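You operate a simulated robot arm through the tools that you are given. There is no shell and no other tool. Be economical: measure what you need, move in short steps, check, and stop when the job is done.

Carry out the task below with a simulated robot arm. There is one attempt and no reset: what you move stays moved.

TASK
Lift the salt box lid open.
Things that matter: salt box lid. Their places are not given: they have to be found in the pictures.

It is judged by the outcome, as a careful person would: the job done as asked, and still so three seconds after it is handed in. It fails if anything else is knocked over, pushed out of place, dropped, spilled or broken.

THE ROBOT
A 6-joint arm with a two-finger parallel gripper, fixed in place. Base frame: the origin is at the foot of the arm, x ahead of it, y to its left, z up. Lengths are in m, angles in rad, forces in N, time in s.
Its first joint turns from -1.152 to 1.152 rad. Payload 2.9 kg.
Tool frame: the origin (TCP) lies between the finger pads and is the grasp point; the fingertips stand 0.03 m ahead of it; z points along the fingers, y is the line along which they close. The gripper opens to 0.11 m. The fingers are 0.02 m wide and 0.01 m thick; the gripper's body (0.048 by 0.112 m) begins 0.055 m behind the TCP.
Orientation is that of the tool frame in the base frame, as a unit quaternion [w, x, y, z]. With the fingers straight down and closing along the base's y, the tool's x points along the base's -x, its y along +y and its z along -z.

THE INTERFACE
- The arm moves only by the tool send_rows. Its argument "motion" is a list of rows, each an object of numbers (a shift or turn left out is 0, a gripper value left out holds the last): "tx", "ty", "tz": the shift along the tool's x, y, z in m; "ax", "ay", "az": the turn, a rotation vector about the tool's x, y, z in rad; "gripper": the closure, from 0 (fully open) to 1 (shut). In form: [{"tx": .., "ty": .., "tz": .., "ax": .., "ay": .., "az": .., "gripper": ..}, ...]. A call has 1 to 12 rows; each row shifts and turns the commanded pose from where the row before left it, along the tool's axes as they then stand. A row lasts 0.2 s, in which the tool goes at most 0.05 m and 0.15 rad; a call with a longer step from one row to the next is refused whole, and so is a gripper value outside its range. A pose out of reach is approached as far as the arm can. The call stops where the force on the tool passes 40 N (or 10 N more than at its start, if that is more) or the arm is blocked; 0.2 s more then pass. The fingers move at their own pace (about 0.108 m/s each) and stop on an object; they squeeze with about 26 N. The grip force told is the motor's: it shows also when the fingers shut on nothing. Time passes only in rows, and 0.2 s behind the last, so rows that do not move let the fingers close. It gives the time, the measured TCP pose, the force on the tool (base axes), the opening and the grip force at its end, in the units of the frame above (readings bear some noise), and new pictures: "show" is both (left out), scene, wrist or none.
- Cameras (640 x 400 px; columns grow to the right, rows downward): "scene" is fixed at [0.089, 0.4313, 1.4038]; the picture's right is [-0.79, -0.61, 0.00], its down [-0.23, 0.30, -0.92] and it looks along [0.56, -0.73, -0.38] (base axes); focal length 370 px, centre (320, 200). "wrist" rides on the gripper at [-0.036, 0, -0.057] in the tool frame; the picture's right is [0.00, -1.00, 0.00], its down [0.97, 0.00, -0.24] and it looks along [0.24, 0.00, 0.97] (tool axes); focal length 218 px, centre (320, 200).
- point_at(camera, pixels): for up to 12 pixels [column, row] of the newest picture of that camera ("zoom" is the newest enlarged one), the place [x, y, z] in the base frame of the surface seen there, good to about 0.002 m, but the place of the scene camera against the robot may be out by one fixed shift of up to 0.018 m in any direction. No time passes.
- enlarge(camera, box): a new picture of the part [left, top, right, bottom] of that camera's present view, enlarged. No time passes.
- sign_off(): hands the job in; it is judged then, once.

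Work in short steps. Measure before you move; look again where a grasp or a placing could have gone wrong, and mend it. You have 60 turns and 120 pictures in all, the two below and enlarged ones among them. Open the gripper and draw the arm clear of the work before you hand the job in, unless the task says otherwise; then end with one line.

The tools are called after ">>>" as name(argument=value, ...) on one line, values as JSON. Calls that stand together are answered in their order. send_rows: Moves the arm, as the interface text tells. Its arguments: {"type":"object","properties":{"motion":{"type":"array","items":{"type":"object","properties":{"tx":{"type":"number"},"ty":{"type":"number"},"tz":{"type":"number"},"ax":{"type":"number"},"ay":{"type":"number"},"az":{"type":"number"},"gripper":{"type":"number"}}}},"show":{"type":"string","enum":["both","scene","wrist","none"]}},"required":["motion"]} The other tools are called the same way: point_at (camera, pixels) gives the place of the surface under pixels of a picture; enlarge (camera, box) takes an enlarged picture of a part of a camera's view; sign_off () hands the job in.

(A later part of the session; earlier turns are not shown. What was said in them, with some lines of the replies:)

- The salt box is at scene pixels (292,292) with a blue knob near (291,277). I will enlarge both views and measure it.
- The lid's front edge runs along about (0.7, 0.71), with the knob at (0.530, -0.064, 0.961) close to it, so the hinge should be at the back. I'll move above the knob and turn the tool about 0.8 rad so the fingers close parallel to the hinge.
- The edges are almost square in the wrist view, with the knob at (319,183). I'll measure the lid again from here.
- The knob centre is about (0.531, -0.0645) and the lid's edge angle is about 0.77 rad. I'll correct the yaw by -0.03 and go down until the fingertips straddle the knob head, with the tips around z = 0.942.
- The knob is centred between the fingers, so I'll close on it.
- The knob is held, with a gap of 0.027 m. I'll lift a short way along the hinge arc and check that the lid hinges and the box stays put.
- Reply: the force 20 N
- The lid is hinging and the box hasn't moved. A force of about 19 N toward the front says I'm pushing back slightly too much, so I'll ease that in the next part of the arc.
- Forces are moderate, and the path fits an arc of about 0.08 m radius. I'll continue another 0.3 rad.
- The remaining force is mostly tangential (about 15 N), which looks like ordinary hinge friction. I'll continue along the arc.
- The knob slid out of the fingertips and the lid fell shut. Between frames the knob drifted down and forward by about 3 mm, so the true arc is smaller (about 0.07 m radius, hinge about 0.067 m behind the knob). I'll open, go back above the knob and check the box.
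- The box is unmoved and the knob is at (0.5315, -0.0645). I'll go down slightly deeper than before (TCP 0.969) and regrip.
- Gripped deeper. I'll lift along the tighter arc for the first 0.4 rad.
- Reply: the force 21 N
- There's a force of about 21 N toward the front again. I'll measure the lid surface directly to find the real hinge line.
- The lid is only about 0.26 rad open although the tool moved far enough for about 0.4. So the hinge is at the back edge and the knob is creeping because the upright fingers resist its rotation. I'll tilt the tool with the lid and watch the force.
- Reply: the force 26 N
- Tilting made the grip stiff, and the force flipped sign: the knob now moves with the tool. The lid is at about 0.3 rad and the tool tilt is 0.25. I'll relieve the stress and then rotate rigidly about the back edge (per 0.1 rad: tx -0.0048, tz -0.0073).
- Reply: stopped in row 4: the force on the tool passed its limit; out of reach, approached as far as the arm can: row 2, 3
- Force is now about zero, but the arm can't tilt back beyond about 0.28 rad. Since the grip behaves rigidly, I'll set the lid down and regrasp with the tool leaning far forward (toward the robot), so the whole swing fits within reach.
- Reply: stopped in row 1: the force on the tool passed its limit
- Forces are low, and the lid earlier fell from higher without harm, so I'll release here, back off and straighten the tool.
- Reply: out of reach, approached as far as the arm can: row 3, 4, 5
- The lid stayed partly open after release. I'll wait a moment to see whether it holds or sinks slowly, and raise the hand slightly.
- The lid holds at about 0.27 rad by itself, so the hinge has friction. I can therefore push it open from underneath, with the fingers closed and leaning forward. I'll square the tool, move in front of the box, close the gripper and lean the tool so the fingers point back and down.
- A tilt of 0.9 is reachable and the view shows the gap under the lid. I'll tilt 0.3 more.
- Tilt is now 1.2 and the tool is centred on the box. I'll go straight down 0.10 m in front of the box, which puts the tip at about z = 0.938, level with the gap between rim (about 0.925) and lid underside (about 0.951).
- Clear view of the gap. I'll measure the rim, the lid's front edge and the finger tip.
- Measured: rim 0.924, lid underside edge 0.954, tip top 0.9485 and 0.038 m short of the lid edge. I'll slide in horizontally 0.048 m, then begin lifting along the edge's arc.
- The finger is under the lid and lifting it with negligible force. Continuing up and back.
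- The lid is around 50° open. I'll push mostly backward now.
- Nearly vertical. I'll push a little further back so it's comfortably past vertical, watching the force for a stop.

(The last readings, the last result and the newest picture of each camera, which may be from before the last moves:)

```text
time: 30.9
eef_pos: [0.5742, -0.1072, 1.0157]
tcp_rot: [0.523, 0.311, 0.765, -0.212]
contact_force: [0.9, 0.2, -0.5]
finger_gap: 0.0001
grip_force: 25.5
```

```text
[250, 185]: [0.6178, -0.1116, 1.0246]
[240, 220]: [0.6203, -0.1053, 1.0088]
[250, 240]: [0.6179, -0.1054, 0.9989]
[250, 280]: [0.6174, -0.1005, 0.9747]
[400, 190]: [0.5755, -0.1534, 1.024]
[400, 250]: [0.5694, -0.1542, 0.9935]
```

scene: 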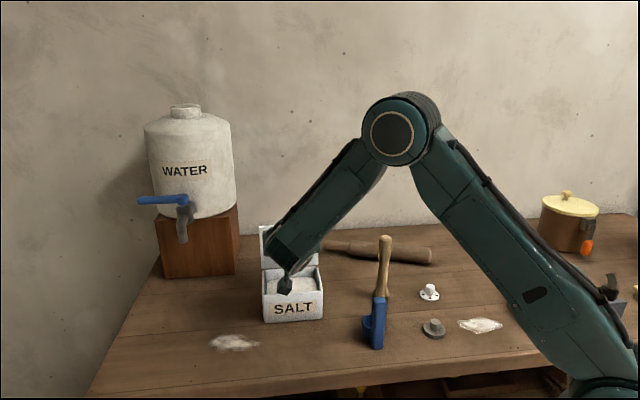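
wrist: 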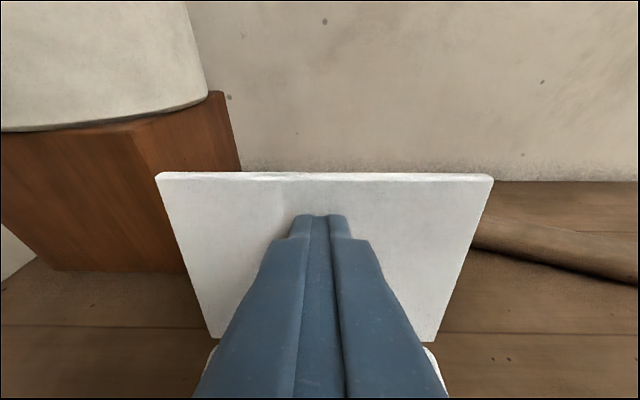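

The lid leans about 9° past vertical. A bit more for margin, then check.

>>> send_rows(motion=[{"tx": -0.0015, "tz": 0.0037}, {"tx": -0.0015, "tz": 0.0037}, {"tx": -0.0015, "tz": 0.0037}, {}], show="wrist")

>>> point_at(camera="wrist", pixels=[[250, 190], [240, 220], [250, 240], [250, 280], [400, 200], [400, 250]])

```text
time: 31.6
eef_pos: [0.578, -0.1097, 1.0161]
tcp_rot: [0.521, 0.309, 0.767, -0.212]
contact_force: [-24.6, 14.9, 9.1]
finger_gap: 0.0002
grip_force: 26.3
stopped in row 3: the force on the tool passed its limit (the readings are from after the stop); the commanded pose is now the measured one
```

wrist: 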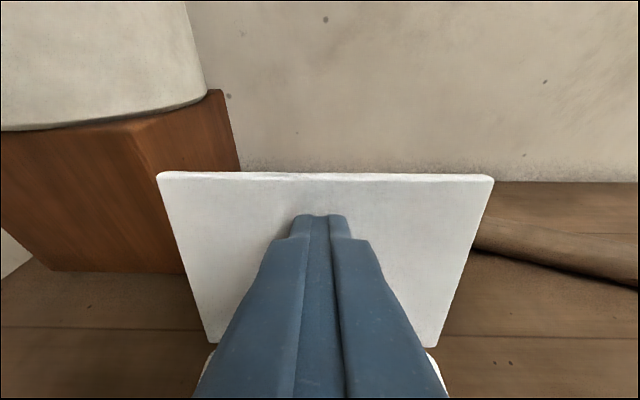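

```text
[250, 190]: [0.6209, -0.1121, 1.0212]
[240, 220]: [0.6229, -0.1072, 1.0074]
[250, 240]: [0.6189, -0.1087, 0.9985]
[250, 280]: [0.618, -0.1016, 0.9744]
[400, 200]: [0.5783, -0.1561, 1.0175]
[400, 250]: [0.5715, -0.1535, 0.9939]
```

The lid is at its hinge stop, just past vertical. I'll withdraw along the tool axis and open the gripper.

>>> send_rows(motion=[{"tz": -0.01}, {"tz": -0.03}, {"tz": -0.04}, {"tz": -0.04}, {"tz": -0.03, "tx": -0.02}, {"tx": -0.04}, {"tx": -0.04, "gripper": 0.3}, {}, {}, {}])

>>> enlarge(camera="scene", box=[230, 210, 350, 335])

```text
time: 33.8
eef_pos: [0.505, -0.0372, 1.1642]
tcp_rot: [0.522, 0.31, 0.766, -0.212]
contact_force: [0.2, 0.0, -0.8]
finger_gap: 0.0769
grip_force: 0.0
```

scene: 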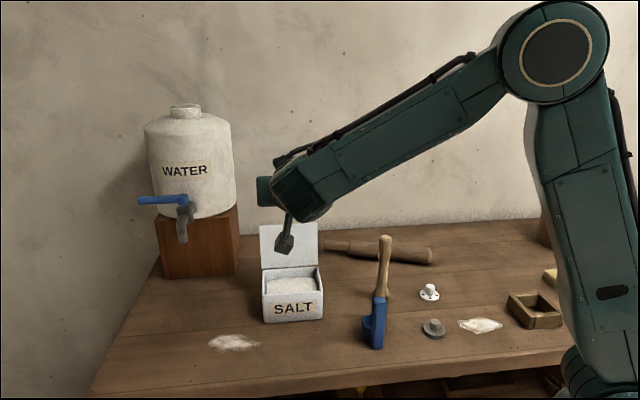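
wrist: 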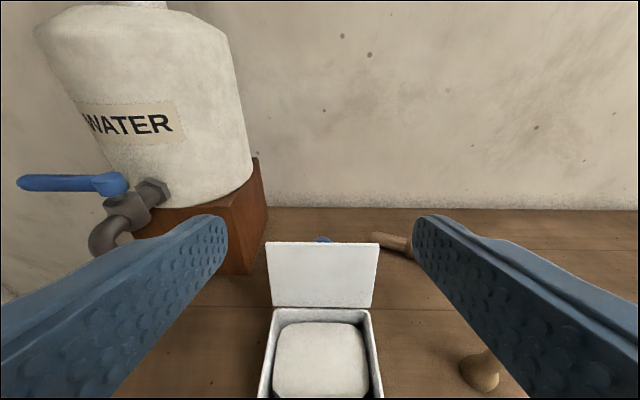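

```text
3.20 times, centred on (290, 272) of scene
```

zoom: 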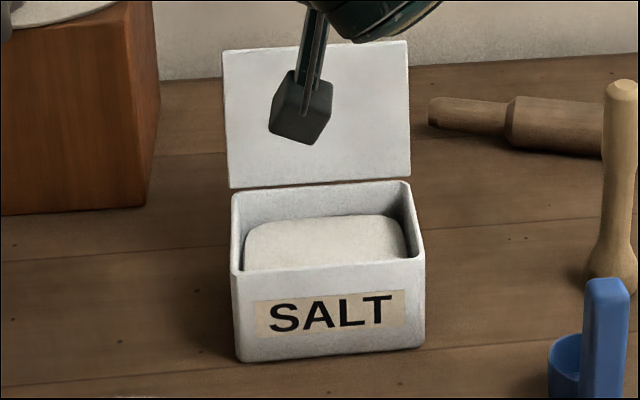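

The lid stands open, the box is in place and nothing else has been disturbed. I'll draw back a little more and let it settle.

>>> send_rows(motion=[{"tz": -0.04}, {"tz": -0.04}, {"tz": -0.03}, {}, {}, {}, {}, {}, {}, {}, {}, {}])

```text
time: 36.4
eef_pos: [0.4322, 0.0335, 1.2041]
tcp_rot: [0.522, 0.31, 0.766, -0.212]
contact_force: [0.0, -0.2, 0.1]
finger_gap: 0.0769
grip_force: 0.0
```

scene: 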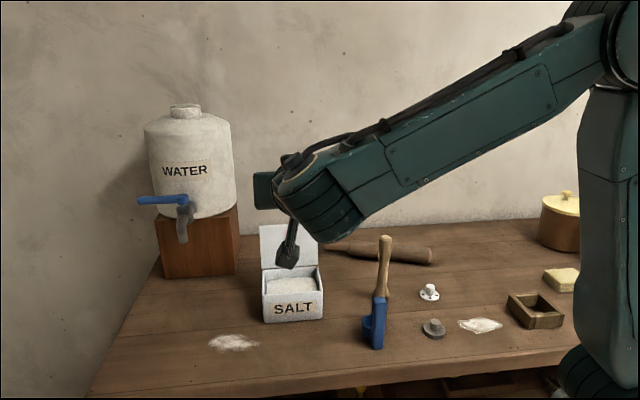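
wrist: 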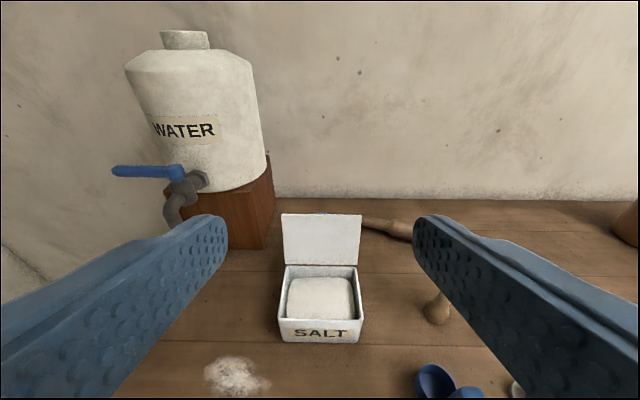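

The lid stays open and the arm is clear, so I'm handing in.

>>> sign_off()

```text
The job is handed in.
```
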